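You operate a simulated robot arm through the tools that you are given. There is no shell and no other tool.

The job below is to be done with a simulated robot arm. You get a single attempt, and the scene is never put back.

## Task
Finish packing: press the grey lid home, stick down the loose label and both ends of the carton's tape.
Fine: the loose label lies on the teal lid; leave the labels and the tape strip in their trays.

The check looks at the end state, three seconds after you hand in, the way a careful person would. Anything else that was tipped, shoved, dropped, spilled or broken makes it a failure. Lids that push on must go on centred and level and be pressed home; caps that screw on are set level and turned clockwise until they are tight.

## Robot
A 6-joint arm with a two-finger parallel gripper, fixed in place. Base frame: the origin is at the foot of the arm, x ahead of it, y to its left, z up. Readings come in mm, degrees, newtons and seconds.
With the tool pointing down near the work surface it reaches from about 300 to 660 mm from the base axis. Its first joint turns from -115.0 to 115.0 degrees. Payload 3.43 kg.
The tool frame sits at the grasp point between the pads (the TCP): z along the fingers, y along the line on which they close. The tips reach 34 mm beyond it. Largest opening 128 mm; finger width 24, thickness 12; the body of the gripper, 48 by 130 mm, starts 96 mm behind the TCP.
Orientation is that of the tool frame in the base frame, as [roll, pitch, yaw] about the fixed x, y, z axes, in that order (R = Rz(yaw) Ry(pitch) Rx(roll)). With the fingers straight down and closing along the base's y, the tool's x points along the base's -x, its y along +y and its z along -z.

## Interface
- The arm moves only by the tool arm_command. Its arguments are lists of equal length, an entry for each row: "translation": the shift along the tool's x, y, z in units of 20 mm (1.0 is 20 mm), a list of three; "angular": the turn, a rotation vector about the tool's x, y, z in units of 4 degrees (1.0 is 4 degrees), a list of three; "fingers": the closure in counts, from 0 (fully open) to 255 (shut). In form: {"translation": [[dx, dy, dz], ...], "angular": [[rx, ry, rz], ...], "fingers": [fingers, ...]}. A call has 1 to 20 rows; each row shifts and turns the commanded pose from where the row before left it, along the tool's axes as they then stand. A call with a number of a shift or a turn outside -1 to 1 is refused whole. Rows are played at 5 a second. More than 50 mm and 8.6 degrees between two rows, or a gripper value outside its range, and nothing of the call is played. Where a pose cannot be reached the arm comes as near as it can. A force on the tool above 40 N (or 10 N above the force at the start of the call, whichever is more), or a blocked arm, ends the call early, and 0.2 s more pass. Each finger travels about 153 mm/s and halts on what it meets, pressing with about 34 N; the grip force reading is that of the motor and also rises with nothing between the fingers. The clock runs only during rows and for 0.2 s after the last one: add rows that do not move to give the fingers time. The reply holds the time, the measured pose of the TCP, the force on the tool along the base axes, the opening and the grip force, in the units named above and with some noise, with the torque about the TCP (base axes, N m) and any sound that the robot's microphone picked up, and new pictures: "views" is both (left out), scene, wrist or none.
- Cameras (640 x 400 px; columns grow to the right, rows downward): "scene" is fixed at [219.8, -651.1, 1678.6]; the picture's right is [0.97, -0.24, 0.00], its down [-0.22, -0.90, -0.37] and it looks along [0.09, 0.36, -0.93] (base axes); focal length 296 px, centre (320, 200). "wrist" rides on the gripper at [76, -11, -160] in the tool frame; the picture's right is [0.15, 0.99, 0.00], its down [-0.88, 0.13, -0.46] and it looks along [-0.45, 0.07, 0.89] (tool axes); focal length 234 px, centre (320, 200). There is no depth. A picture from a camera that has moved, and an enlarged one, comes with that camera's place and axes in the base frame and with its lens.
- slide_trunk(by): slides the trunk up (or, below 0, down) by that many mm; the arm rides with it, the base frame stays. It gives what a move gives, with no picture.
- zoom(camera, box): a new picture of the part [left, top, right, bottom] of that camera's present view, enlarged. It takes no simulated time.
- close_job(): hands the job in; it is judged then, once.

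Nothing tells you positions but the pictures and the camera data. Unless the task says otherwise, let go and move clear before handing in.

The tools are called by a JSON object that holds its "name" and its "arguments". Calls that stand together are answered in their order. arm_command: Moves the arm, as the interface text tells. Its arguments: {"type":"object","properties":{"translation":{"type":"array","items":{"type":"array","items":{"type":"number"}}},"angular":{"type":"array","items":{"type":"array","items":{"type":"number"}}},"fingers":{"type":"array","items":{"type":"number"}},"views":{"type":"string","enum":["both","scene","wrist","none"]}},"required":["translation","angular","fingers"]} The other tools are called the same way: slide_trunk (by) slides the trunk up or down; zoom (camera, box) takes an enlarged picture of a part of a camera's view; close_job () hands the job in.

At the start:

```text
time_s: 0.0
eef_pos: [334.7, -290.2, 1252.7]
tool_rot: [180.0, 0.0, 180.0]
wrist_force: [-1.0, 0.0, 0.7]
moment: [0.01, -0.01, 0.03]
width: 128.1
grasp_force: 0.1
trunk travel left (down, up): [-925.0, 65.0]
```

scene: 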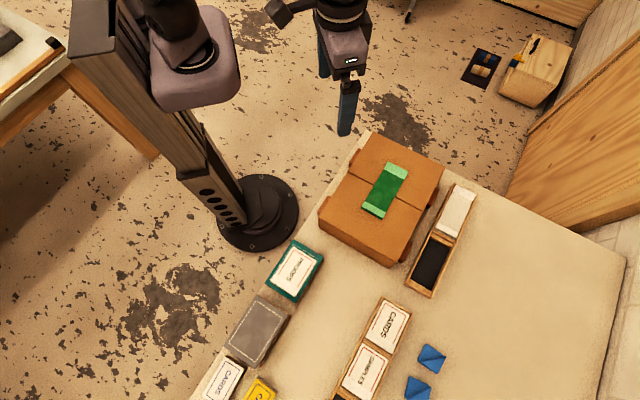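
wrist: 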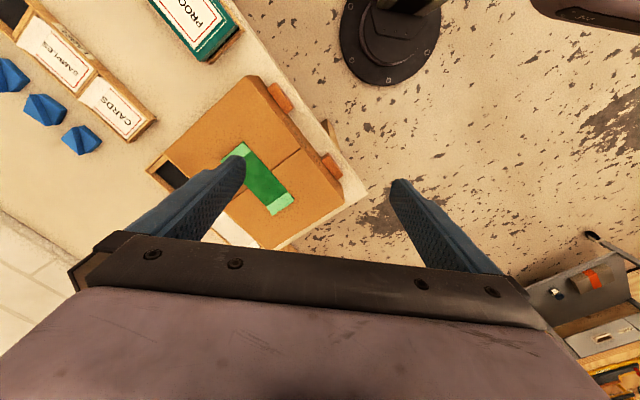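

I see a carton with green tape, a teal-lidded box with a label, a grey-lidded box and some trays on a table to the right of the arm. I'll zoom in to work out where each one is before moving.

{"name": "zoom", "arguments": {"camera": "scene", "box": [300, 120, 480, 280]}}

{"name": "zoom", "arguments": {"camera": "scene", "box": [180, 220, 360, 400]}}

{"name": "zoom", "arguments": {"camera": "scene", "box": [320, 280, 480, 400]}}

{"name": "zoom", "arguments": {"camera": "wrist", "box": [0, 0, 400, 260]}}

```text
2.50 times, centred on (390, 200) of scene
camera zoom: at [219.8, -651.1, 1678.6], right [0.97, -0.24, 0.0], down [-0.22, -0.9, -0.37], along [0.09, 0.36, -0.93], focal length 740 px, centre (145, 200)
```

zoom: 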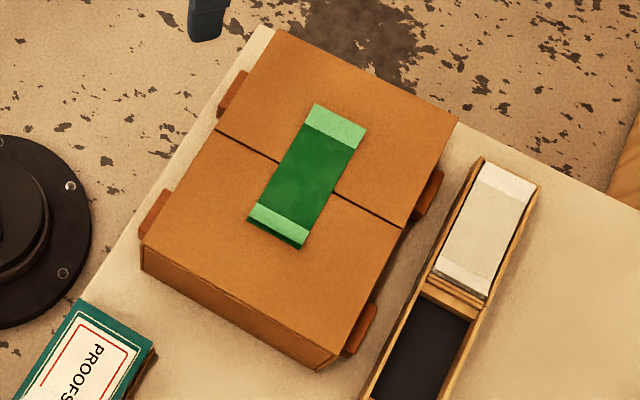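

```text
2.22 times, centred on (270, 310) of scene
camera zoom: at [219.8, -651.1, 1678.6], right [0.97, -0.24, 0.0], down [-0.22, -0.9, -0.37], along [0.09, 0.36, -0.93], focal length 658 px, centre (431, -44)
```

zoom: 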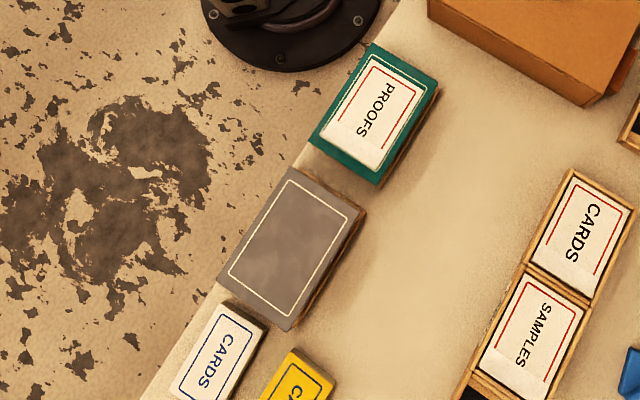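

```text
3.33 times, centred on (400, 340) of scene
camera zoom: at [219.8, -651.1, 1678.6], right [0.97, -0.24, 0.0], down [-0.22, -0.9, -0.37], along [0.09, 0.36, -0.93], focal length 987 px, centre (53, -267)
```

zoom: 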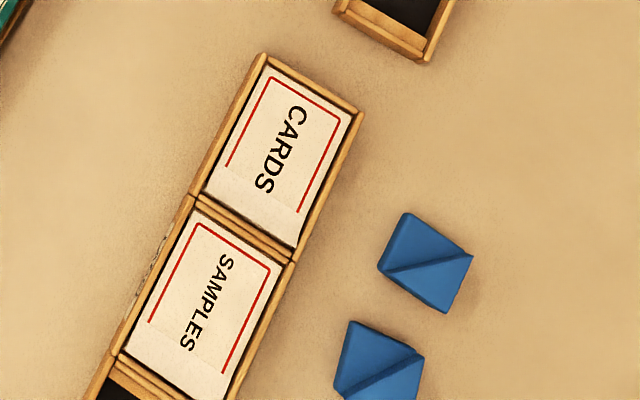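

```text
1.54 times, centred on (200, 130) of wrist
camera zoom: at [259.2, -301.0, 1413.6], right [-0.15, 0.99, 0.0], down [0.88, 0.13, 0.46], along [0.45, 0.07, -0.89], focal length 360 px, centre (505, 308)
```

zoom: 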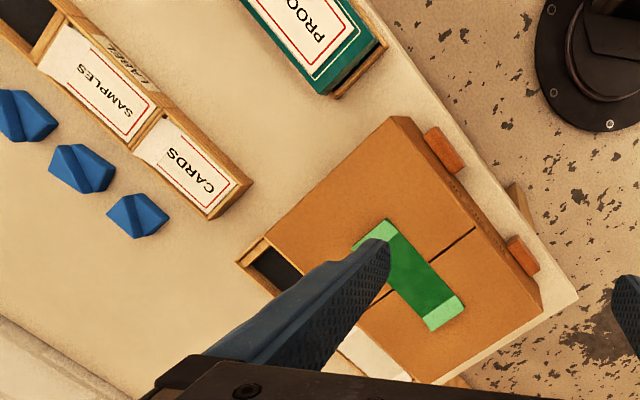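

The table appears to be at about z 880, the carton top near z 990, the teal box around (187, -528) and the grey box around (73, -644). I'll shut the fingers and move high over the teal box to look more closely.

{"name": "arm_command", "arguments": {"translation": [[0, 0, 0], [0.617, -0.99, 0.5], [0.617, -0.99, 0.5], [0.617, -0.99, 0.5], [0.617, -0.99, 0.5], [0.617, -0.99, 0.5], [0.617, -0.99, 0.5], [0.617, -0.99, 0.5], [0.617, -0.99, 0.5], [0.617, -0.99, 0.5], [0.617, -0.99, 0.5], [0.617, -0.99, 0.5], [0.617, -0.99, 0.5]], "angular": [[0, 0, 0], [0, 0, 0], [0, 0, 0], [0, 0, 0], [0, 0, 0], [0, 0, 0], [0, 0, 0], [0, 0, 0], [0, 0, 0], [0, 0, 0], [0, 0, 0], [0, 0, 0], [0, 0, 0]], "fingers": [255, 255, 255, 255, 255, 255, 255, 255, 255, 255, 255, 255, 255], "views": "both"}}

```text
time_s: 2.8
eef_pos: [186.6, -528.6, 1133.3]
tool_rot: [179.9, 0.1, -180.0]
wrist_force: [0.1, -0.6, 0.4]
moment: [-0.01, 0.01, 0.02]
width: 0.3
grasp_force: 32.5
trunk travel left (down, up): [-925.0, 65.0]
camera wrist: at [110.9, -540.2, 1292.9], right [-0.15, 0.99, 0.0], down [0.88, 0.13, 0.46], along [0.45, 0.07, -0.89], focal length 234 px, centre (320, 200)
```

scene: 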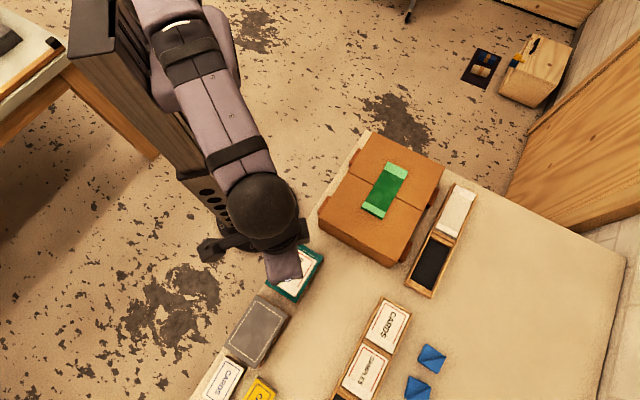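
wrist: 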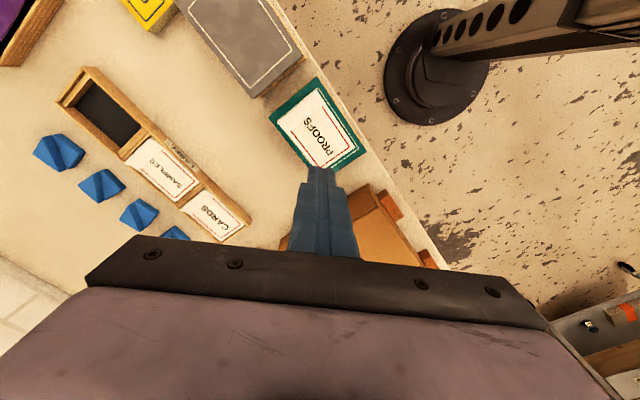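

The fingers are shut and I'm above the teal box. I'll enlarge the wrist view of the label and the grey lid to see how each one sits.

{"name": "zoom", "arguments": {"camera": "wrist", "box": [250, 60, 390, 190]}}

{"name": "zoom", "arguments": {"camera": "wrist", "box": [160, 0, 320, 100]}}

{"name": "zoom", "arguments": {"camera": "wrist", "box": [40, 40, 270, 240]}}

```text
3.08 times, centred on (320, 125) of wrist
camera zoom: at [110.9, -540.2, 1292.9], right [-0.15, 0.99, 0.0], down [0.88, 0.13, 0.46], along [0.45, 0.07, -0.89], focal length 720 px, centre (320, 431)
```

zoom: 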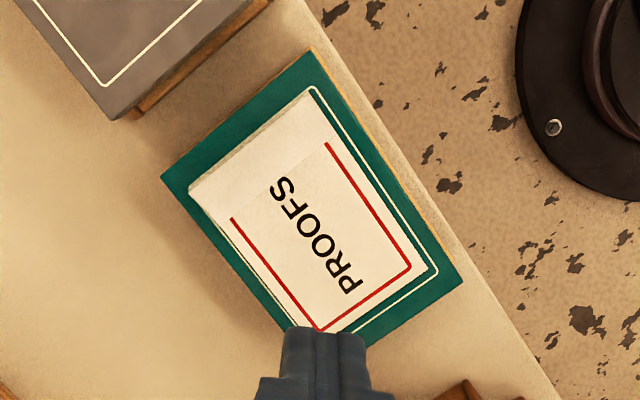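

```text
4.00 times, centred on (240, 50) of wrist
camera zoom: at [110.9, -540.2, 1292.9], right [-0.15, 0.99, 0.0], down [0.88, 0.13, 0.46], along [0.45, 0.07, -0.89], focal length 937 px, centre (640, 800)
```

zoom: 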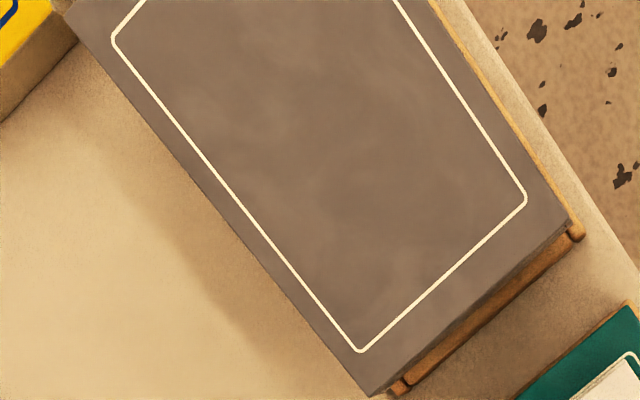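

```text
2.00 times, centred on (155, 140) of wrist
camera zoom: at [110.9, -540.2, 1292.9], right [-0.15, 0.99, 0.0], down [0.88, 0.13, 0.46], along [0.45, 0.07, -0.89], focal length 468 px, centre (650, 320)
```

zoom: 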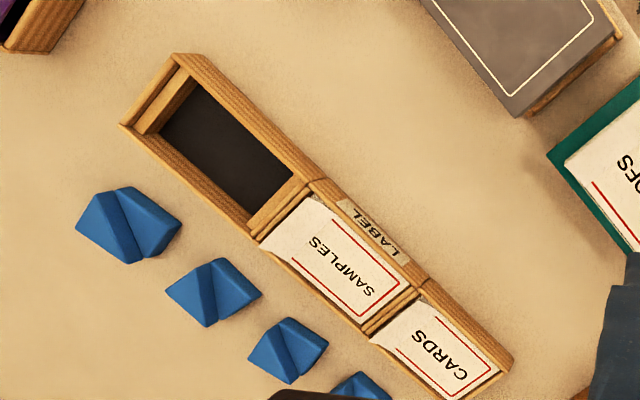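

The label's blank end, on the side facing the grey box, looks curled up. The grey lid shows some box wall below it. I'll zoom the scene view on the boxes to check whether the lid is tilted.

{"name": "zoom", "arguments": {"camera": "scene", "box": [215, 285, 305, 375]}}

{"name": "zoom", "arguments": {"camera": "scene", "box": [190, 340, 290, 400]}}

{"name": "zoom", "arguments": {"camera": "wrist", "box": [220, 40, 320, 100]}}

```text
4.44 times, centred on (260, 330) of scene
camera zoom: at [219.8, -651.1, 1678.6], right [0.97, -0.24, 0.0], down [-0.22, -0.9, -0.37], along [0.09, 0.36, -0.93], focal length 1316 px, centre (587, -378)
```

zoom: 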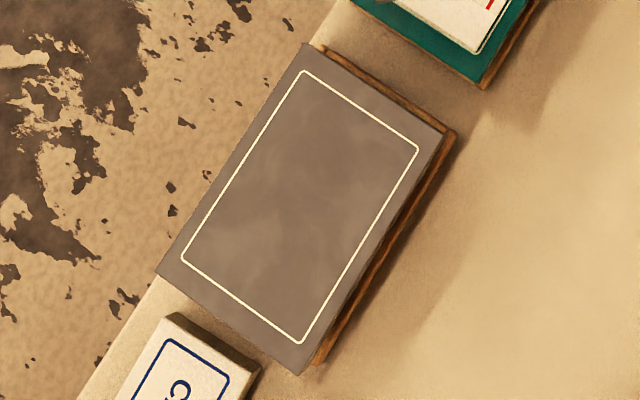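

```text
6.40 times, centred on (240, 370) of scene
camera zoom: at [219.8, -651.1, 1678.6], right [0.97, -0.24, 0.0], down [-0.22, -0.9, -0.37], along [0.09, 0.36, -0.93], focal length 1895 px, centre (832, -888)
```

zoom: 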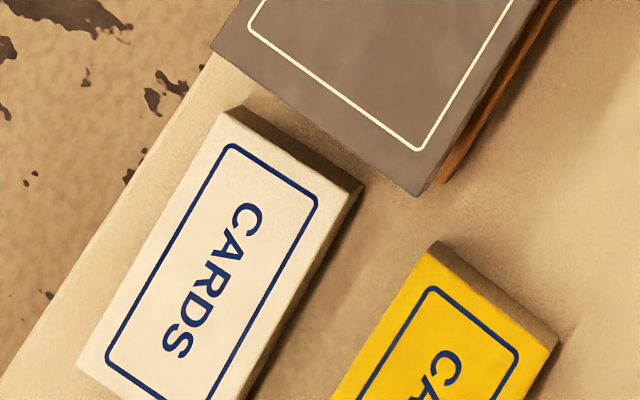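

```text
6.40 times, centred on (270, 70) of wrist
camera zoom: at [110.9, -540.2, 1292.9], right [-0.15, 0.99, 0.0], down [0.88, 0.13, 0.46], along [0.45, 0.07, -0.89], focal length 1499 px, centre (640, 1032)
```

zoom: 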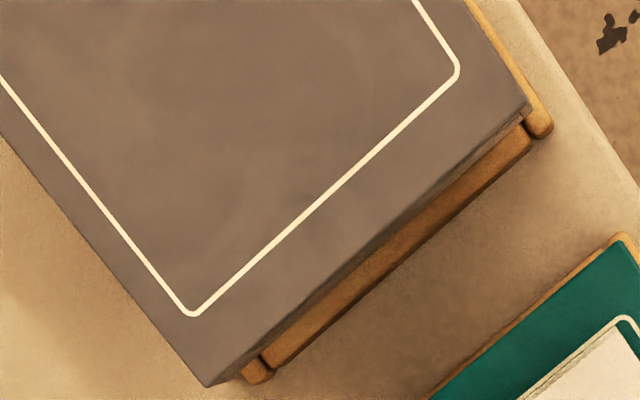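

The grey lid sits on the box with wood visible beneath it, so it isn't home. I'll rotate the wrist 44° and look from the side of the table edge to judge the lid's tilt and the label's curl.

{"name": "arm_command", "arguments": {"translation": [[0, 0, 0], [0, 0, 0], [0, 0, 0], [0, 0, 0], [0, 0, 0], [0, 0, 0], [0, 0, 0], [0, 0, 0], [0, 0, 0], [0, 0, 0], [0, 0, 0], [0.97, -0.83, 0.4], [0.97, -0.83, 0.4], [0.97, -0.83, 0.4], [0.97, -0.83, 0.4], [0.97, -0.83, 0.4], [0.97, -0.83, 0.4], [0.97, -0.83, 0.4], [0.97, -0.83, 0.4], [0.97, -0.83, 0.4]], "angular": [[0, 0, 1], [0, 0, 1], [0, 0, 1], [0, 0, 1], [0, 0, 1], [0, 0, 1], [0, 0, 1], [0, 0, 1], [0, 0, 1], [0, 0, 1], [0, 0, 1], [0, 0, 0], [0, 0, 0], [0, 0, 0], [0, 0, 0], [0, 0, 0], [0, 0, 0], [0, 0, 0], [0, 0, 0], [0, 0, 0]], "fingers": [255, 255, 255, 255, 255, 255, 255, 255, 255, 255, 255, 255, 255, 255, 255, 255, 255, 255, 255, 255], "views": "both"}}

```text
time_s: 7.0
eef_pos: [-42.4, -512.9, 1061.0]
tool_rot: [179.9, 0.0, 136.0]
wrist_force: [-0.1, -0.8, 0.3]
moment: [0.01, -0.02, -0.01]
width: 0.0
grasp_force: 33.0
trunk travel left (down, up): [-925.0, 65.0]
camera wrist: at [-104.8, -469.0, 1221.7], right [0.58, 0.81, 0.0], down [0.72, -0.52, 0.46], along [0.37, -0.26, -0.89], focal length 234 px, centre (320, 200)
```

scene: 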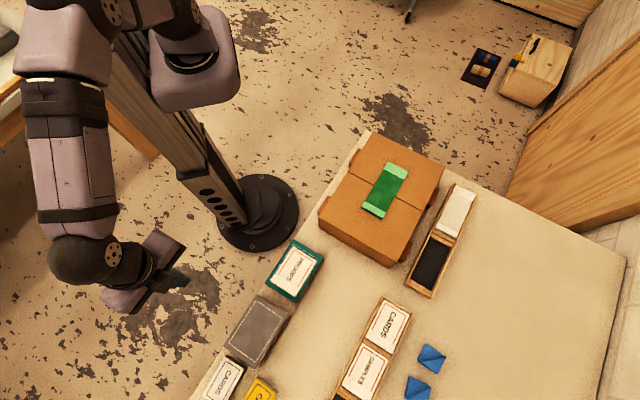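
wrist: 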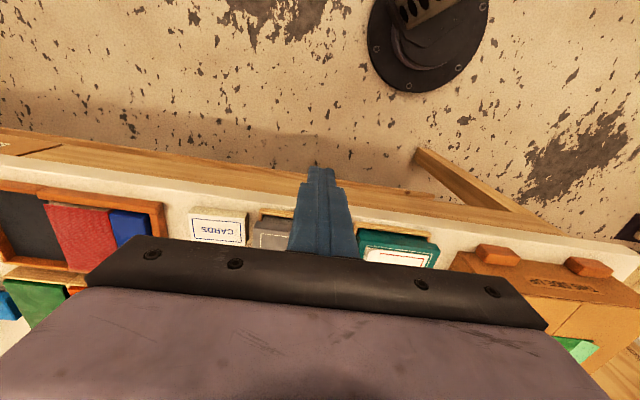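

The wrist view now shows the boxes from the side of the table edge, though the gripper partly hides them. I'll enlarge that strip.

{"name": "zoom", "arguments": {"camera": "wrist", "box": [180, 180, 320, 270]}}

{"name": "zoom", "arguments": {"camera": "wrist", "box": [340, 200, 480, 290]}}

```text
4.44 times, centred on (250, 225) of wrist
camera zoom: at [-104.8, -469.0, 1221.7], right [0.58, 0.81, 0.0], down [0.72, -0.52, 0.46], along [0.37, -0.26, -0.89], focal length 1041 px, centre (631, 89)
```

zoom: 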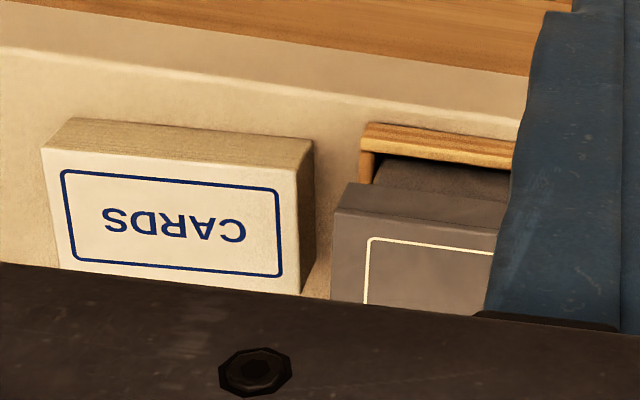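

```text
4.44 times, centred on (410, 245) of wrist
camera zoom: at [-104.8, -469.0, 1221.7], right [0.58, 0.81, 0.0], down [0.72, -0.52, 0.46], along [0.37, -0.26, -0.89], focal length 1041 px, centre (-80, 0)
```

zoom: 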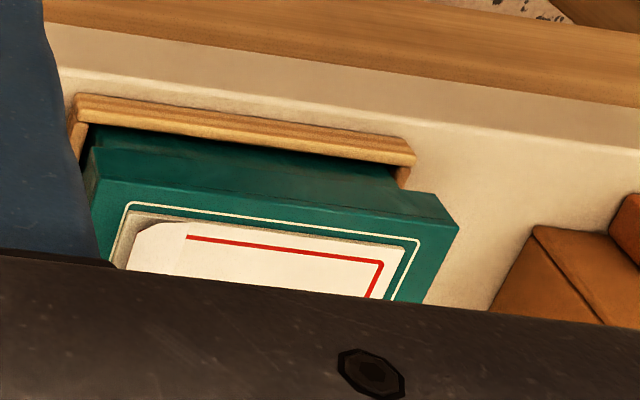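

The boxes sit in wooden frames. I'll tilt the tool about 40° in free space so the camera sees the lids more from the side.

{"name": "arm_command", "arguments": {"translation": [[0, 0, 0], [0, 0, 0], [0, 0, 0], [0, 0, 0], [0, 0, 0], [0, 0, 0], [0, 0, 0], [0, 0, 0], [0, 0, 0], [0, 0, 0]], "angular": [[0, -1, 0], [0, -1, 0], [0, -1, 0], [0, -1, 0], [0, -1, 0], [0, -1, 0], [0, -1, 0], [0, -1, 0], [0, -1, 0], [0, -1, 0]], "fingers": [255, 255, 255, 255, 255, 255, 255, 255, 255, 255], "views": "both"}}

```text
time_s: 9.2
eef_pos: [3.6, -532.1, 1060.3]
tool_rot: [-179.9, 40.0, 135.9]
wrist_force: [0.4, 0.1, -0.1]
moment: [-0.02, -0.02, -0.03]
width: 0.0
grasp_force: 32.8
out of reach, approached as far as the arm can: row 7, 8, 9, 10
trunk travel left (down, up): [-925.0, 65.0]
camera wrist: at [-119.6, -428.9, 1135.9], right [0.61, 0.79, -0.1], down [0.37, -0.17, 0.91], along [0.71, -0.59, -0.39], focal length 234 px, centre (320, 200)
```

scene: 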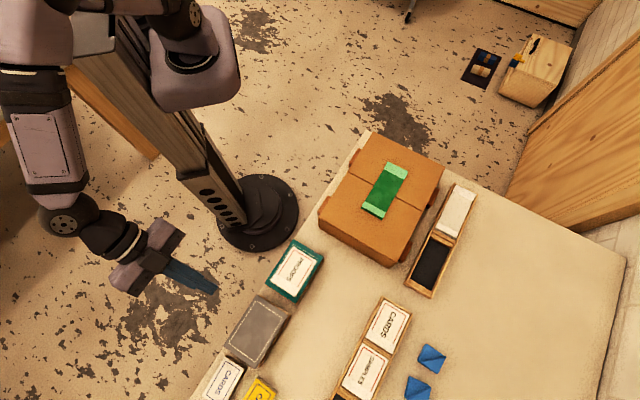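
wrist: 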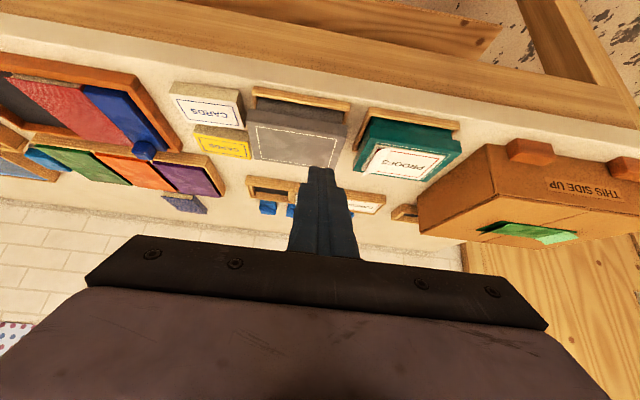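

This is a good oblique view. I'll enlarge the grey lid, the label and the tape.

{"name": "zoom", "arguments": {"camera": "wrist", "box": [235, 75, 365, 180]}}

{"name": "zoom", "arguments": {"camera": "wrist", "box": [340, 95, 480, 195]}}

{"name": "zoom", "arguments": {"camera": "wrist", "box": [400, 120, 640, 260]}}

```text
3.81 times, centred on (300, 128) of wrist
camera zoom: at [-119.6, -428.9, 1135.9], right [0.61, 0.79, -0.1], down [0.37, -0.17, 0.91], along [0.71, -0.59, -0.39], focal length 892 px, centre (396, 476)
```

zoom: 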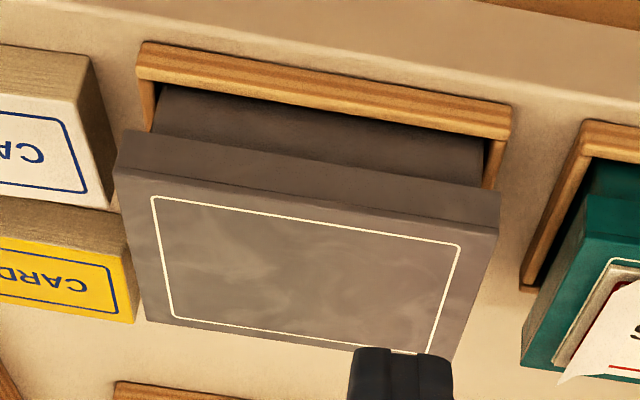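

```text
4.00 times, centred on (410, 145) of wrist
camera zoom: at [-119.6, -428.9, 1135.9], right [0.61, 0.79, -0.1], down [0.37, -0.17, 0.91], along [0.71, -0.59, -0.39], focal length 937 px, centre (-40, 420)
```

zoom: 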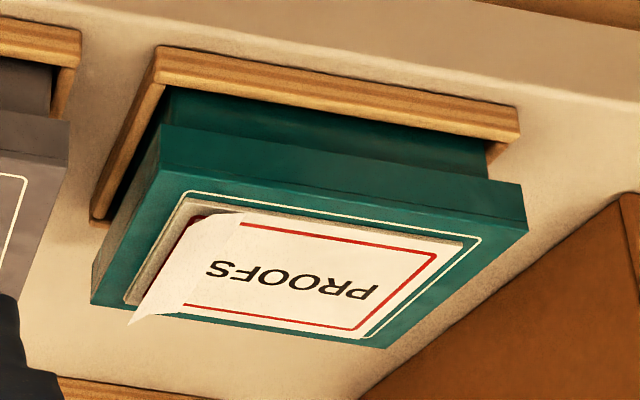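

```text
2.67 times, centred on (520, 190) of wrist
camera zoom: at [-119.6, -428.9, 1135.9], right [0.61, 0.79, -0.1], down [0.37, -0.17, 0.91], along [0.71, -0.59, -0.39], focal length 624 px, centre (-213, 227)
```

zoom: 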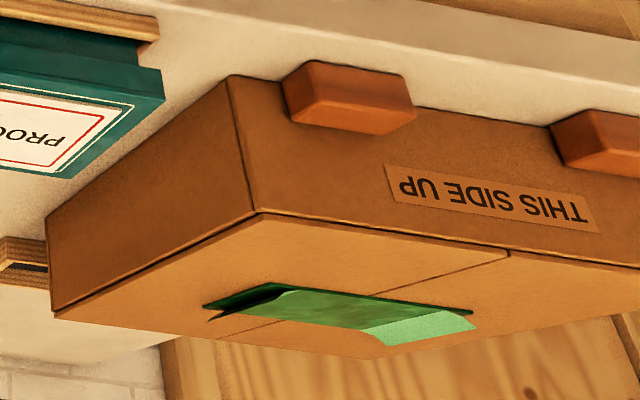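

Findings from this view:
- **Grey lid:** level, top at about z 939, centre near (73, -641). The teal top is at about z 935.
- **Label:** the end nearest the grey box is curled up.
- **Tape:** both ends are curled up from the carton top, which is at about z 972.

Next I'll straighten the tool again, rising a little as I do.

{"name": "arm_command", "arguments": {"translation": [[0, 0, 0], [0, 0, 0], [0, 0, 0], [0, 0, 0], [0, 0, 0], [0, 0, 0], [0, 0, 0], [0, 0, 0], [0, 0, 0], [0, 0, 0], [0, 0, -1], [0, 0, -1]], "angular": [[0, 1, 0], [0, 1, 0], [0, 1, 0], [0, 1, 0], [0, 1, 0], [0, 1, 0], [0, 1, 0], [0, 1, 0], [0, 1, 0], [0, 1, 0], [0, 0, 0], [0, 0, 0]], "fingers": [255, 255, 255, 255, 255, 255, 255, 255, 255, 255, 255, 255], "views": "wrist"}}

```text
time_s: 11.8
eef_pos: [5.3, -531.5, 1100.5]
tool_rot: [179.9, 0.0, 136.0]
wrist_force: [-0.3, 0.5, -0.2]
moment: [-0.01, -0.03, -0.05]
width: 0.0
grasp_force: 33.4
trunk travel left (down, up): [-925.0, 65.0]
camera wrist: at [-58.5, -487.5, 1261.7], right [0.58, 0.81, 0.0], down [0.72, -0.52, 0.46], along [0.37, -0.26, -0.89], focal length 234 px, centre (320, 200)
```

wrist: 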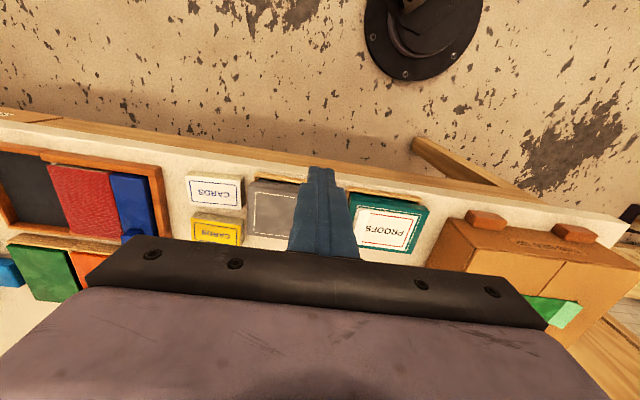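

The tool is vertical again. I'll move over the label's curled end at about (157, -559) and stop with the tips roughly 15 mm above it.

{"name": "arm_command", "arguments": {"translation": [[-0.916, 0.609, 0.357], [-0.916, 0.609, 0.357], [-0.916, 0.609, 0.357], [-0.916, 0.609, 0.357], [-0.916, 0.609, 0.357], [-0.916, 0.609, 0.357], [-0.916, 0.609, 0.357], [0, 0, 0.8], [0, 0, 0.8], [0, 0, 0.8], [0, 0, 0]], "angular": [[0, 0, 0.02], [0, 0, 0.02], [0, 0, 0.02], [0, 0, 0.02], [0, 0, 0.02], [0, 0, 0.02], [0, 0, 0.02], [0, 0, 0], [0, 0, 0], [0, 0, 0], [0, 0, 0]], "fingers": [255, 255, 255, 255, 255, 255, 255, 255, 255, 255, 255], "views": "both"}}

```text
time_s: 14.2
eef_pos: [153.6, -560.1, 1003.9]
tool_rot: [-180.0, 0.0, 135.4]
wrist_force: [0.5, -0.1, -0.5]
moment: [-0.04, 0.04, 0.02]
width: 0.0
grasp_force: 33.2
trunk travel left (down, up): [-925.0, 65.0]
camera wrist: at [93.0, -514.9, 1163.9], right [0.59, 0.81, 0.0], down [0.72, -0.52, 0.46], along [0.37, -0.27, -0.89], focal length 234 px, centre (320, 200)
```

scene: 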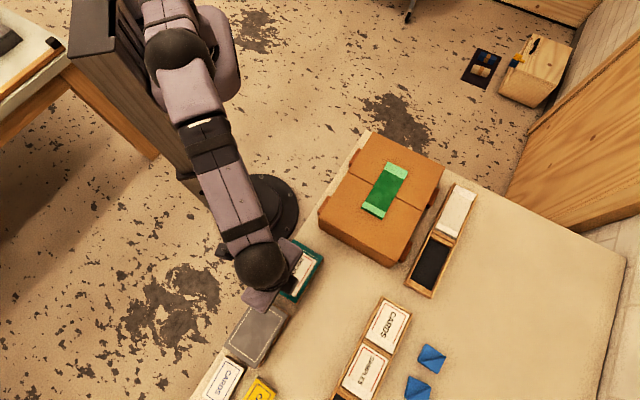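
wrist: 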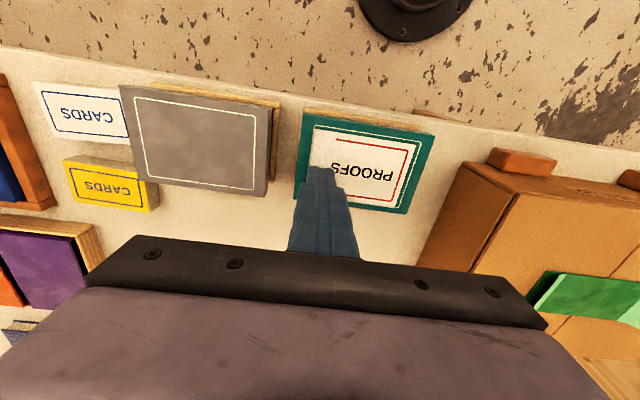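

{"name": "zoom", "arguments": {"camera": "wrist", "box": [270, 90, 450, 220]}}

{"name": "zoom", "arguments": {"camera": "wrist", "box": [100, 70, 300, 210]}}

```text
3.08 times, centred on (360, 155) of wrist
camera zoom: at [93.0, -514.9, 1163.9], right [0.59, 0.81, 0.0], down [0.72, -0.52, 0.46], along [0.37, -0.27, -0.89], focal length 720 px, centre (197, 338)
```

zoom: 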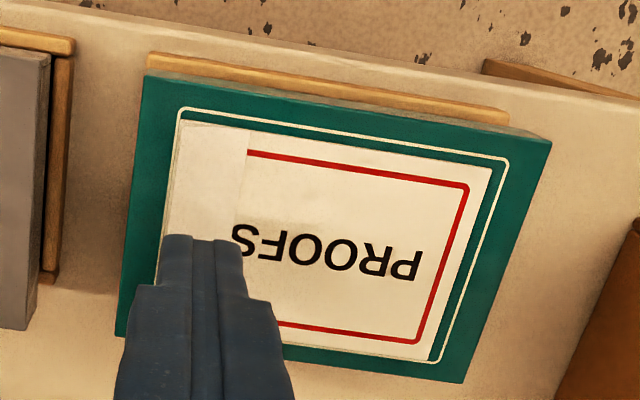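

```text
2.86 times, centred on (200, 140) of wrist
camera zoom: at [93.0, -514.9, 1163.9], right [0.59, 0.81, 0.0], down [0.72, -0.52, 0.46], along [0.37, -0.27, -0.89], focal length 669 px, centre (663, 371)
```

zoom: 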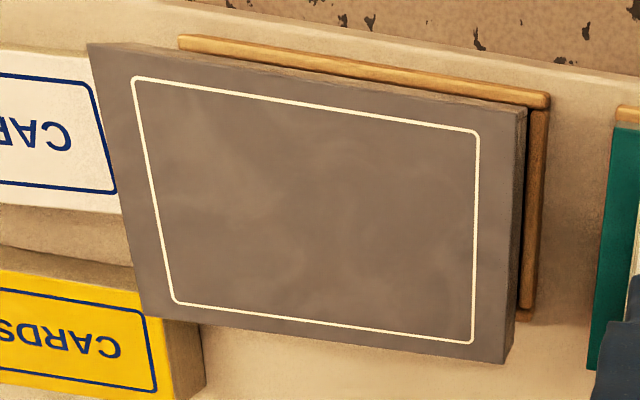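

The tips are just above the curled end, and the label's centreline matches my estimate. I'll shift 3 mm toward the fold and descend slowly until I feel contact.

{"name": "arm_command", "arguments": {"translation": [[0, 0.16, 0.2], [0, 0, 0.3], [0, 0, 0.3], [0, 0, 0.3], [0, 0, 0.15], [0, 0, 0.1], [0, 0, 0.1], [0, 0, 0.1], [0, 0, 0]], "angular": [[0, 0, 0], [0, 0, 0], [0, 0, 0], [0, 0, 0], [0, 0, 0], [0, 0, 0], [0, 0, 0], [0, 0, 0], [0, 0, 0]], "fingers": [255, 255, 255, 255, 255, 255, 255, 255, 255], "views": "wrist"}}

```text
time_s: 16.2
eef_pos: [156.5, -558.5, 972.6]
tool_rot: [-179.9, 0.1, 135.4]
wrist_force: [-0.6, 0.5, 0.5]
moment: [-0.01, -0.01, 0.0]
width: 0.0
grasp_force: 33.1
trunk travel left (down, up): [-925.0, 65.0]
camera wrist: at [95.2, -513.1, 1133.0], right [0.59, 0.81, 0.0], down [0.72, -0.52, 0.46], along [0.37, -0.27, -0.89], focal length 234 px, centre (320, 200)
```

wrist: 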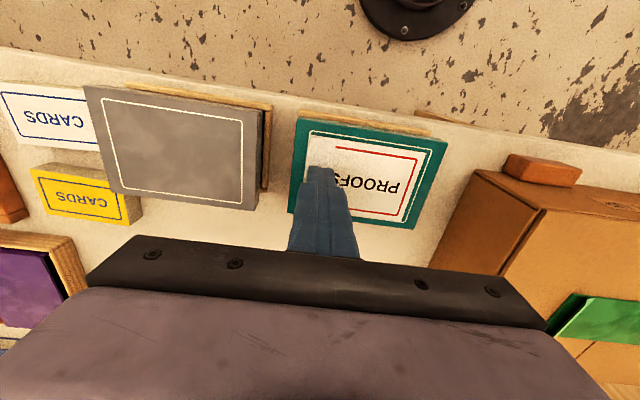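

No clear contact yet at TCP z 972.6. I'll keep going down in 1 mm steps.

{"name": "arm_command", "arguments": {"translation": [[0, 0, 0.05], [0, 0, 0.05], [0, 0, 0.05], [0, 0, 0.05], [0, 0, 0]], "angular": [[0, 0, 0], [0, 0, 0], [0, 0, 0], [0, 0, 0], [0, 0, 0]], "fingers": [255, 255, 255, 255, 255], "views": "wrist"}}

{"name": "zoom", "arguments": {"camera": "wrist", "box": [280, 100, 460, 230]}}

```text
time_s: 17.4
eef_pos: [156.4, -558.4, 968.9]
tool_rot: [-179.9, 0.1, 135.4]
wrist_force: [0.0, -1.1, 5.2]
moment: [-0.01, -0.02, 0.01]
width: 0.0
grasp_force: 32.7
trunk travel left (down, up): [-925.0, 65.0]
camera wrist: at [95.4, -512.8, 1129.5], right [0.59, 0.81, 0.0], down [0.72, -0.52, 0.46], along [0.37, -0.27, -0.89], focal length 234 px, centre (320, 200)
```

wrist: 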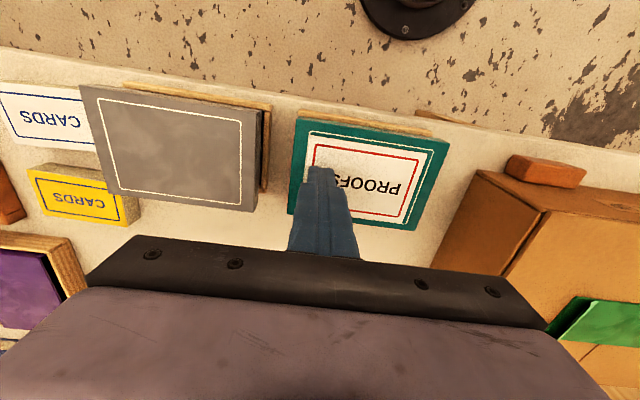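

```text
3.08 times, centred on (370, 165) of wrist
camera zoom: at [95.4, -512.8, 1129.5], right [0.59, 0.81, 0.0], down [0.72, -0.52, 0.46], along [0.37, -0.27, -0.89], focal length 720 px, centre (166, 308)
```

zoom: 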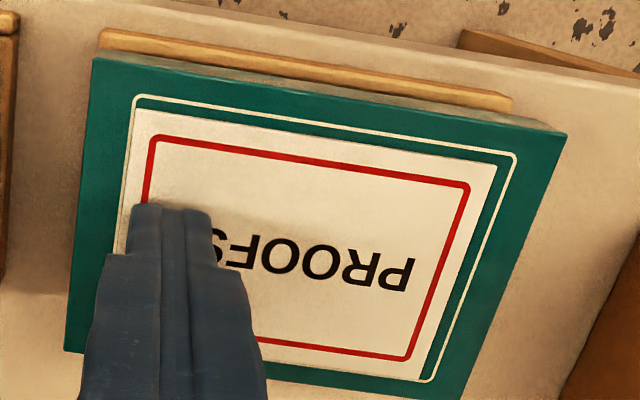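

The label's end is now flat under the fingers with about 5 N. I'll press harder and hold.

{"name": "arm_command", "arguments": {"translation": [[0, 0, 0.05], [0, 0, 0.05], [0, 0, 0], [0, 0, 0]], "angular": [[0, 0, 0], [0, 0, 0], [0, 0, 0], [0, 0, 0]], "fingers": [255, 255, 255, 255], "views": "none"}}

```text
time_s: 18.4
eef_pos: [157.0, -558.4, 967.3]
tool_rot: [-179.8, 0.2, 135.4]
wrist_force: [0.3, -0.8, 18.9]
moment: [-0.04, -0.02, 0.0]
width: 0.0
grasp_force: 33.1
trunk travel left (down, up): [-925.0, 65.0]
```

That gives about 19 N. I'll go one more millimetre and hold for about a second.

{"name": "arm_command", "arguments": {"translation": [[0, 0, 0.05], [0, 0, 0], [0, 0, 0], [0, 0, 0], [0, 0, 0]], "angular": [[0, 0, 0], [0, 0, 0], [0, 0, 0], [0, 0, 0], [0, 0, 0]], "fingers": [255, 255, 255, 255, 255], "views": "none"}}

{"name": "arm_command", "arguments": {"translation": [[0, 0, -0.2], [0, 0, -0.4], [0, 0, -0.8], [0, 0, 0]], "angular": [[0, 0, 0], [0, 0, 0], [0, 0, 0], [0, 0, 0]], "fingers": [255, 255, 255, 255], "views": "wrist"}}

{"name": "zoom", "arguments": {"camera": "wrist", "box": [270, 90, 450, 220]}}

```text
time_s: 19.6
eef_pos: [156.2, -557.1, 967.6]
tool_rot: [-179.8, 0.3, 135.4]
wrist_force: [1.5, -1.6, 24.2]
moment: [-0.02, 0.0, -0.07]
width: 0.1
grasp_force: 32.8
trunk travel left (down, up): [-925.0, 65.0]
```

```text
time_s: 20.6
eef_pos: [157.0, -558.6, 992.1]
tool_rot: [180.0, -0.1, 135.4]
wrist_force: [0.2, -1.1, 0.3]
moment: [0.0, 0.01, 0.0]
width: 0.0
grasp_force: 32.5
trunk travel left (down, up): [-925.0, 65.0]
camera wrist: at [95.6, -512.9, 1153.0], right [0.59, 0.81, 0.0], down [0.72, -0.53, 0.45], along [0.37, -0.27, -0.89], focal length 234 px, centre (320, 200)
```

wrist: 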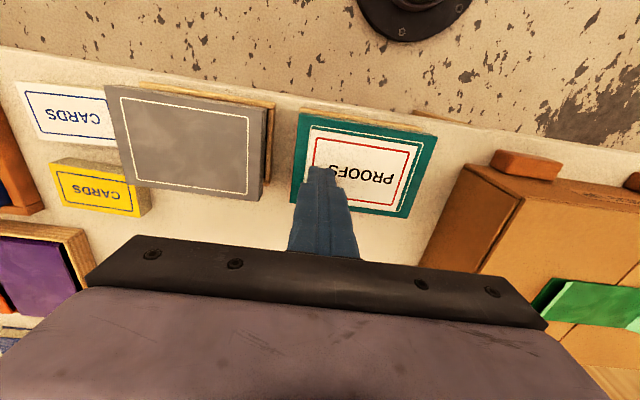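

```text
3.08 times, centred on (360, 155) of wrist
camera zoom: at [95.6, -512.9, 1153.0], right [0.59, 0.81, 0.0], down [0.72, -0.53, 0.45], along [0.37, -0.27, -0.89], focal length 720 px, centre (197, 338)
```

zoom: 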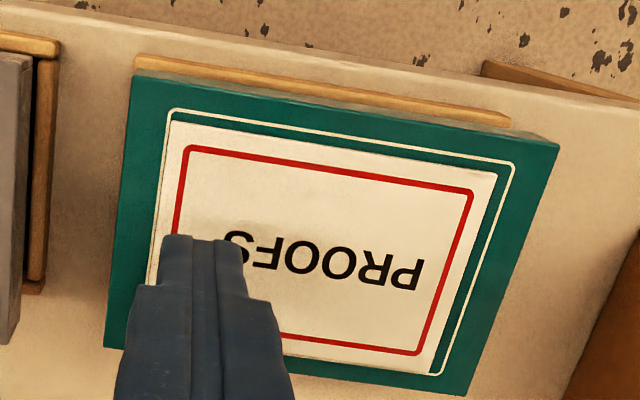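

The end stays flat after release. To be thorough I'll also press the two corners of that end, each with about 18 N.

{"name": "arm_command", "arguments": {"translation": [[1, 0, 0], [0, 0, 0.5], [0, 0, 0.4], [0, 0, 0.2], [0, 0, 0.1], [0, 0, 0.1], [0, 0, 0.05], [0, 0, 0], [0, 0, 0]], "angular": [[0, 0, 0], [0, 0, 0], [0, 0, 0], [0, 0, 0], [0, 0, 0], [0, 0, 0], [0, 0, 0], [0, 0, 0], [0, 0, 0]], "fingers": [255, 255, 255, 255, 255, 255, 255, 255, 255], "views": "none"}}

{"name": "arm_command", "arguments": {"translation": [[0, 0, -0.15], [0, 0, -0.4], [0, 0, -0.8], [-1, 0, 0], [-1, 0, 0], [0, 0, 0.5], [0, 0, 0.4], [0, 0, 0.2], [0, 0, 0.1], [0, 0, 0.1], [0, 0, 0.05], [0, 0, 0], [0, 0, 0]], "angular": [[0, 0, 0], [0, 0, 0], [0, 0, 0], [0, 0, 0], [0, 0, 0], [0, 0, 0], [0, 0, 0], [0, 0, 0], [0, 0, 0], [0, 0, 0], [0, 0, 0], [0, 0, 0], [0, 0, 0]], "fingers": [255, 255, 255, 255, 255, 255, 255, 255, 255, 255, 255, 255, 255], "views": "none"}}

```text
time_s: 22.6
eef_pos: [142.2, -544.0, 968.9]
tool_rot: [-179.9, 0.2, 135.4]
wrist_force: [0.3, -2.1, 16.7]
moment: [-0.07, -0.03, -0.03]
width: 0.0
grasp_force: 33.1
trunk travel left (down, up): [-925.0, 65.0]
```

```text
time_s: 25.4
eef_pos: [170.9, -571.8, 968.3]
tool_rot: [-179.8, 0.2, 135.3]
wrist_force: [-0.1, -1.6, 15.8]
moment: [0.06, 0.03, 0.01]
width: 0.0
grasp_force: 32.8
trunk travel left (down, up): [-925.0, 65.0]
```

Both corners took about 16 N. Next I'll press the label's middle and its other end the same way.

{"name": "arm_command", "arguments": {"translation": [[0, 0, -0.15], [0, 0, -0.4], [0, 0, -0.8], [1, 0.95, 0], [0, 0.95, 0], [0, 0, 0.5], [0, 0, 0.4], [0, 0, 0.2], [0, 0, 0.1], [0, 0, 0.1], [0, 0, 0.05], [0, 0, 0], [0, 0, 0]], "angular": [[0, 0, 0], [0, 0, 0], [0, 0, 0], [0, 0, 0], [0, 0, 0], [0, 0, 0], [0, 0, 0], [0, 0, 0], [0, 0, 0], [0, 0, 0], [0, 0, 0], [0, 0, 0], [0, 0, 0]], "fingers": [255, 255, 255, 255, 255, 255, 255, 255, 255, 255, 255, 255, 255], "views": "none"}}

{"name": "arm_command", "arguments": {"translation": [[0, 0, -0.15], [0, 0, -0.4], [0, 0, -0.8], [0, 0.9, 0], [0, 0.9, 0], [0, 0, 0.5], [0, 0, 0.4], [0, 0, 0.2], [0, 0, 0.1], [0, 0, 0.1], [0, 0, 0.05], [0, 0, 0], [0, 0, 0]], "angular": [[0, 0, 0], [0, 0, 0], [0, 0, 0], [0, 0, 0], [0, 0, 0], [0, 0, 0], [0, 0, 0], [0, 0, 0], [0, 0, 0], [0, 0, 0], [0, 0, 0], [0, 0, 0], [0, 0, 0]], "fingers": [255, 255, 255, 255, 255, 255, 255, 255, 255, 255, 255, 255, 255], "views": "none"}}

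{"name": "arm_command", "arguments": {"translation": [[0, 0, -0.15], [0, 0, -0.4], [0, 0, -0.8], [0, 0, -1], [0, 0, -1], [0, 0, -1], [0, -1, 0], [0, -1, 0], [0, 0, 0]], "angular": [[0, 0, 0], [0, 0, 0], [0, 0, 0], [0, 0, 0], [0, 0, 0], [0, 0, 0], [0, 0, 0], [0, 0, 0], [0, 0, 0]], "fingers": [255, 255, 255, 255, 255, 255, 255, 255, 255], "views": "both"}}

```text
time_s: 28.2
eef_pos: [183.8, -531.1, 967.4]
tool_rot: [-179.8, 0.3, 135.4]
wrist_force: [-0.5, -0.8, 17.1]
moment: [-0.04, 0.04, -0.01]
width: 0.2
grasp_force: 32.6
trunk travel left (down, up): [-925.0, 65.0]
```

```text
time_s: 31.0
eef_pos: [208.1, -505.4, 968.5]
tool_rot: [-179.9, 0.3, 135.3]
wrist_force: [0.5, -0.6, 18.3]
moment: [0.01, 0.01, 0.02]
width: 0.1
grasp_force: 32.5
trunk travel left (down, up): [-925.0, 65.0]
```

```text
time_s: 33.0
eef_pos: [181.0, -533.7, 1053.7]
tool_rot: [-180.0, 0.1, 135.5]
wrist_force: [0.0, 0.1, 0.5]
moment: [0.06, -0.02, -0.03]
width: 0.0
grasp_force: 32.7
trunk travel left (down, up): [-925.0, 65.0]
camera wrist: at [119.2, -489.3, 1214.0], right [0.59, 0.81, 0.0], down [0.72, -0.52, 0.46], along [0.37, -0.27, -0.89], focal length 234 px, centre (320, 200)
```

scene: 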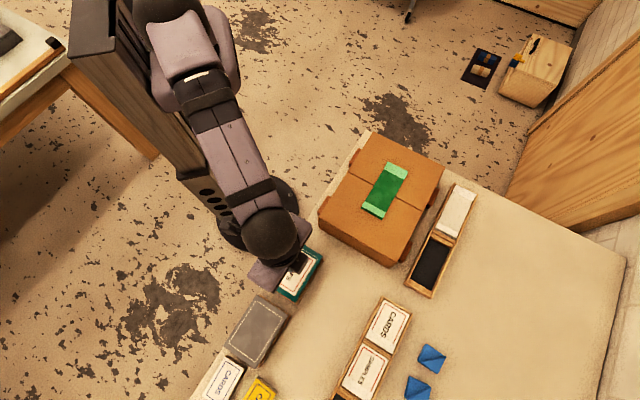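
wrist: 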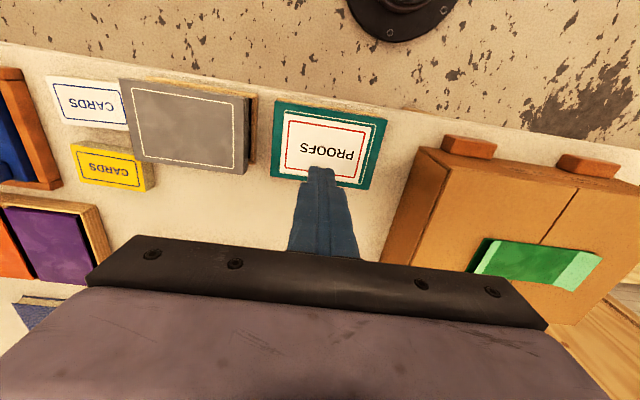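

{"name": "zoom", "arguments": {"camera": "wrist", "box": [250, 80, 410, 200]}}

{"name": "zoom", "arguments": {"camera": "wrist", "box": [400, 130, 640, 330]}}

{"name": "zoom", "arguments": {"camera": "scene", "box": [310, 125, 450, 270]}}

```text
3.33 times, centred on (330, 140) of wrist
camera zoom: at [119.2, -489.3, 1214.0], right [0.59, 0.81, 0.0], down [0.72, -0.52, 0.46], along [0.37, -0.27, -0.89], focal length 781 px, centre (287, 400)
```

zoom: 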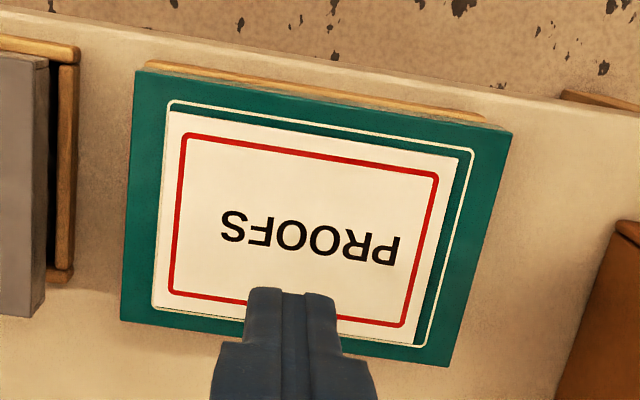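

```text
2.00 times, centred on (520, 230) of wrist
camera zoom: at [119.2, -489.3, 1214.0], right [0.59, 0.81, 0.0], down [0.72, -0.52, 0.46], along [0.37, -0.27, -0.89], focal length 468 px, centre (-80, 140)
```

zoom: 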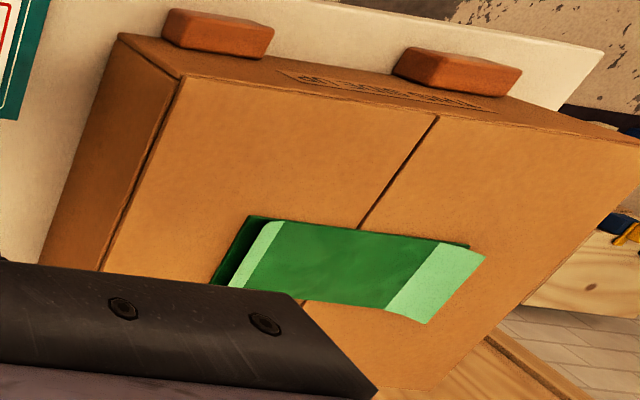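

```text
2.76 times, centred on (380, 198) of scene
camera zoom: at [219.8, -651.1, 1678.6], right [0.97, -0.24, 0.0], down [-0.22, -0.9, -0.37], along [0.09, 0.36, -0.93], focal length 817 px, centre (154, 207)
```

zoom: 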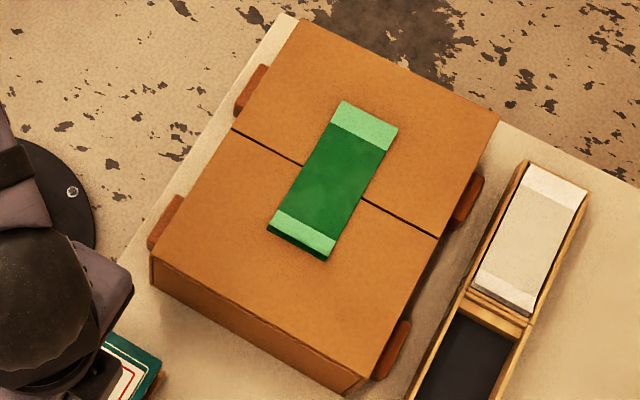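

The label lies flat. I'll move to the grey lid's centre at about (73, -641) and stop with the tips about 30 mm above it.

{"name": "arm_command", "arguments": {"translation": [[0.01, -0.953, 0], [0.01, -0.953, 0], [0.01, -0.953, 0], [0.01, -0.953, 0], [0.01, -0.953, 0], [0.01, -0.953, 0], [0.01, -0.953, 0], [0.01, -0.953, 0], [0, 0, 0.8], [0, 0, 0.8], [0, 0, 0.4], [0, 0, 0]], "angular": [[0, 0, 0], [0, 0, 0], [0, 0, 0], [0, 0, 0], [0, 0, 0], [0, 0, 0], [0, 0, 0], [0, 0, 0], [0, 0, 0], [0, 0, 0], [0, 0, 0], [0, 0, 0]], "fingers": [255, 255, 255, 255, 255, 255, 255, 255, 255, 255, 255, 255], "views": "both"}}

{"name": "zoom", "arguments": {"camera": "wrist", "box": [220, 60, 420, 220]}}

```text
time_s: 35.6
eef_pos: [77.6, -601.1, 1016.5]
tool_rot: [179.9, 0.0, 135.3]
wrist_force: [0.0, -0.5, -0.6]
moment: [0.0, -0.01, 0.0]
width: 0.0
grasp_force: 33.0
out of reach, approached as far as the arm can: row 6, 7, 8
trunk travel left (down, up): [-925.0, 65.0]
camera wrist: at [15.9, -554.8, 1177.4], right [0.59, 0.81, 0.0], down [0.72, -0.52, 0.46], along [0.37, -0.27, -0.89], focal length 234 px, centre (320, 200)
```

scene: 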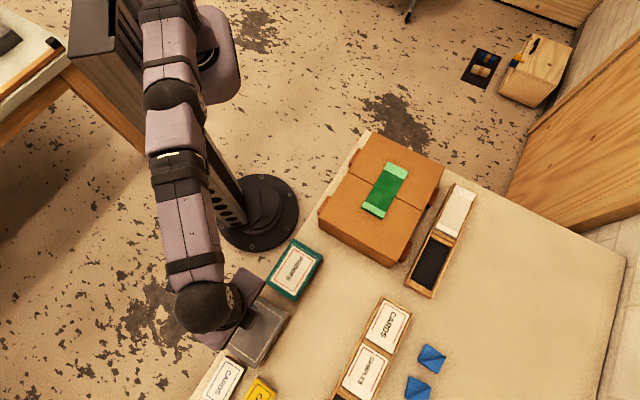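
wrist: 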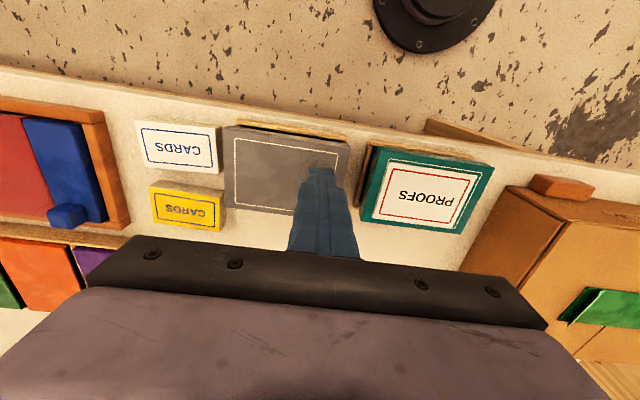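

```text
2.50 times, centred on (320, 140) of wrist
camera zoom: at [15.9, -554.8, 1177.4], right [0.59, 0.81, 0.0], down [0.72, -0.52, 0.46], along [0.37, -0.27, -0.89], focal length 585 px, centre (320, 350)
```

zoom: 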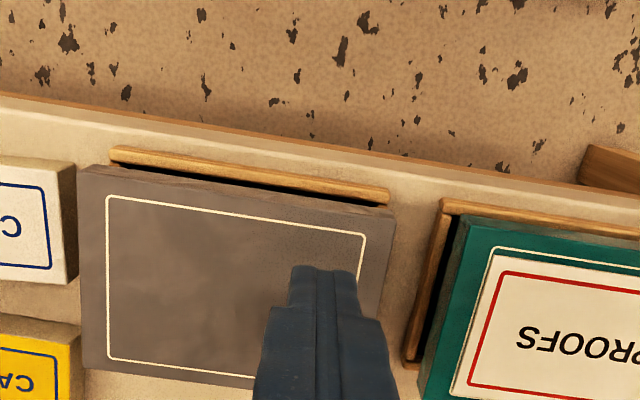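

The arm can't reach the grey lid's centre at this trunk height because it's stretched downward. I'll raise the tool about 200 mm with the arm and then lower the trunk by a similar amount, so the shoulder sits closer to the work.

{"name": "arm_command", "arguments": {"translation": [[0, 0, -1], [0, 0, -1], [0, 0, -1], [0, 0, -1], [0, 0, -1], [0, 0, -1], [0, 0, -1], [0, 0, -1], [0, 0, -1], [0, 0, -1], [0, 0, 0]], "angular": [[0, 0, 0], [0, 0, 0], [0, 0, 0], [0, 0, 0], [0, 0, 0], [0, 0, 0], [0, 0, 0], [0, 0, 0], [0, 0, 0], [0, 0, 0], [0, 0, 0]], "fingers": [255, 255, 255, 255, 255, 255, 255, 255, 255, 255, 255], "views": "scene"}}

```text
time_s: 38.0
eef_pos: [77.0, -565.0, 1207.9]
tool_rot: [180.0, 0.0, 135.4]
wrist_force: [-0.6, 0.4, -0.1]
moment: [-0.01, -0.01, -0.01]
width: 0.0
grasp_force: 33.1
out of reach, approached as far as the arm can: row 4, 5, 6, 7, 8, 9, 10
trunk travel left (down, up): [-925.0, 65.0]
```

scene: 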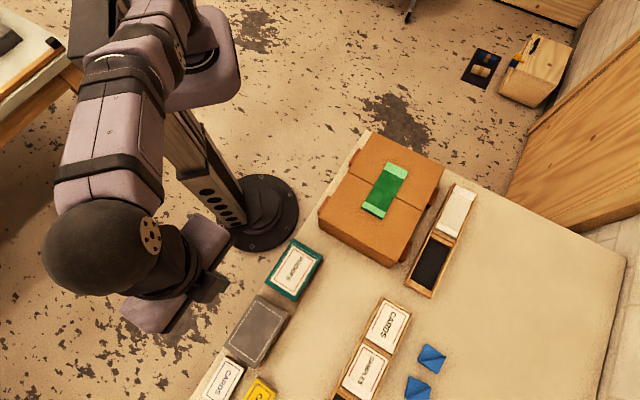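

Reach shrank as the tool rose, so the shoulder is already low and raising the trunk should help. I'll slide the trunk up by its remaining 60 mm and then descend with the arm.

{"name": "slide_trunk", "arguments": {"by": 60}}

```text
time_s: 39.0
eef_pos: [76.5, -565.5, 1266.3]
tool_rot: [-179.9, 0.0, 135.4]
wrist_force: [0.1, 0.2, 0.9]
moment: [0.0, 0.01, 0.02]
width: 0.0
grasp_force: 33.1
trunk travel left (down, up): [-985.0, 5.0]
```

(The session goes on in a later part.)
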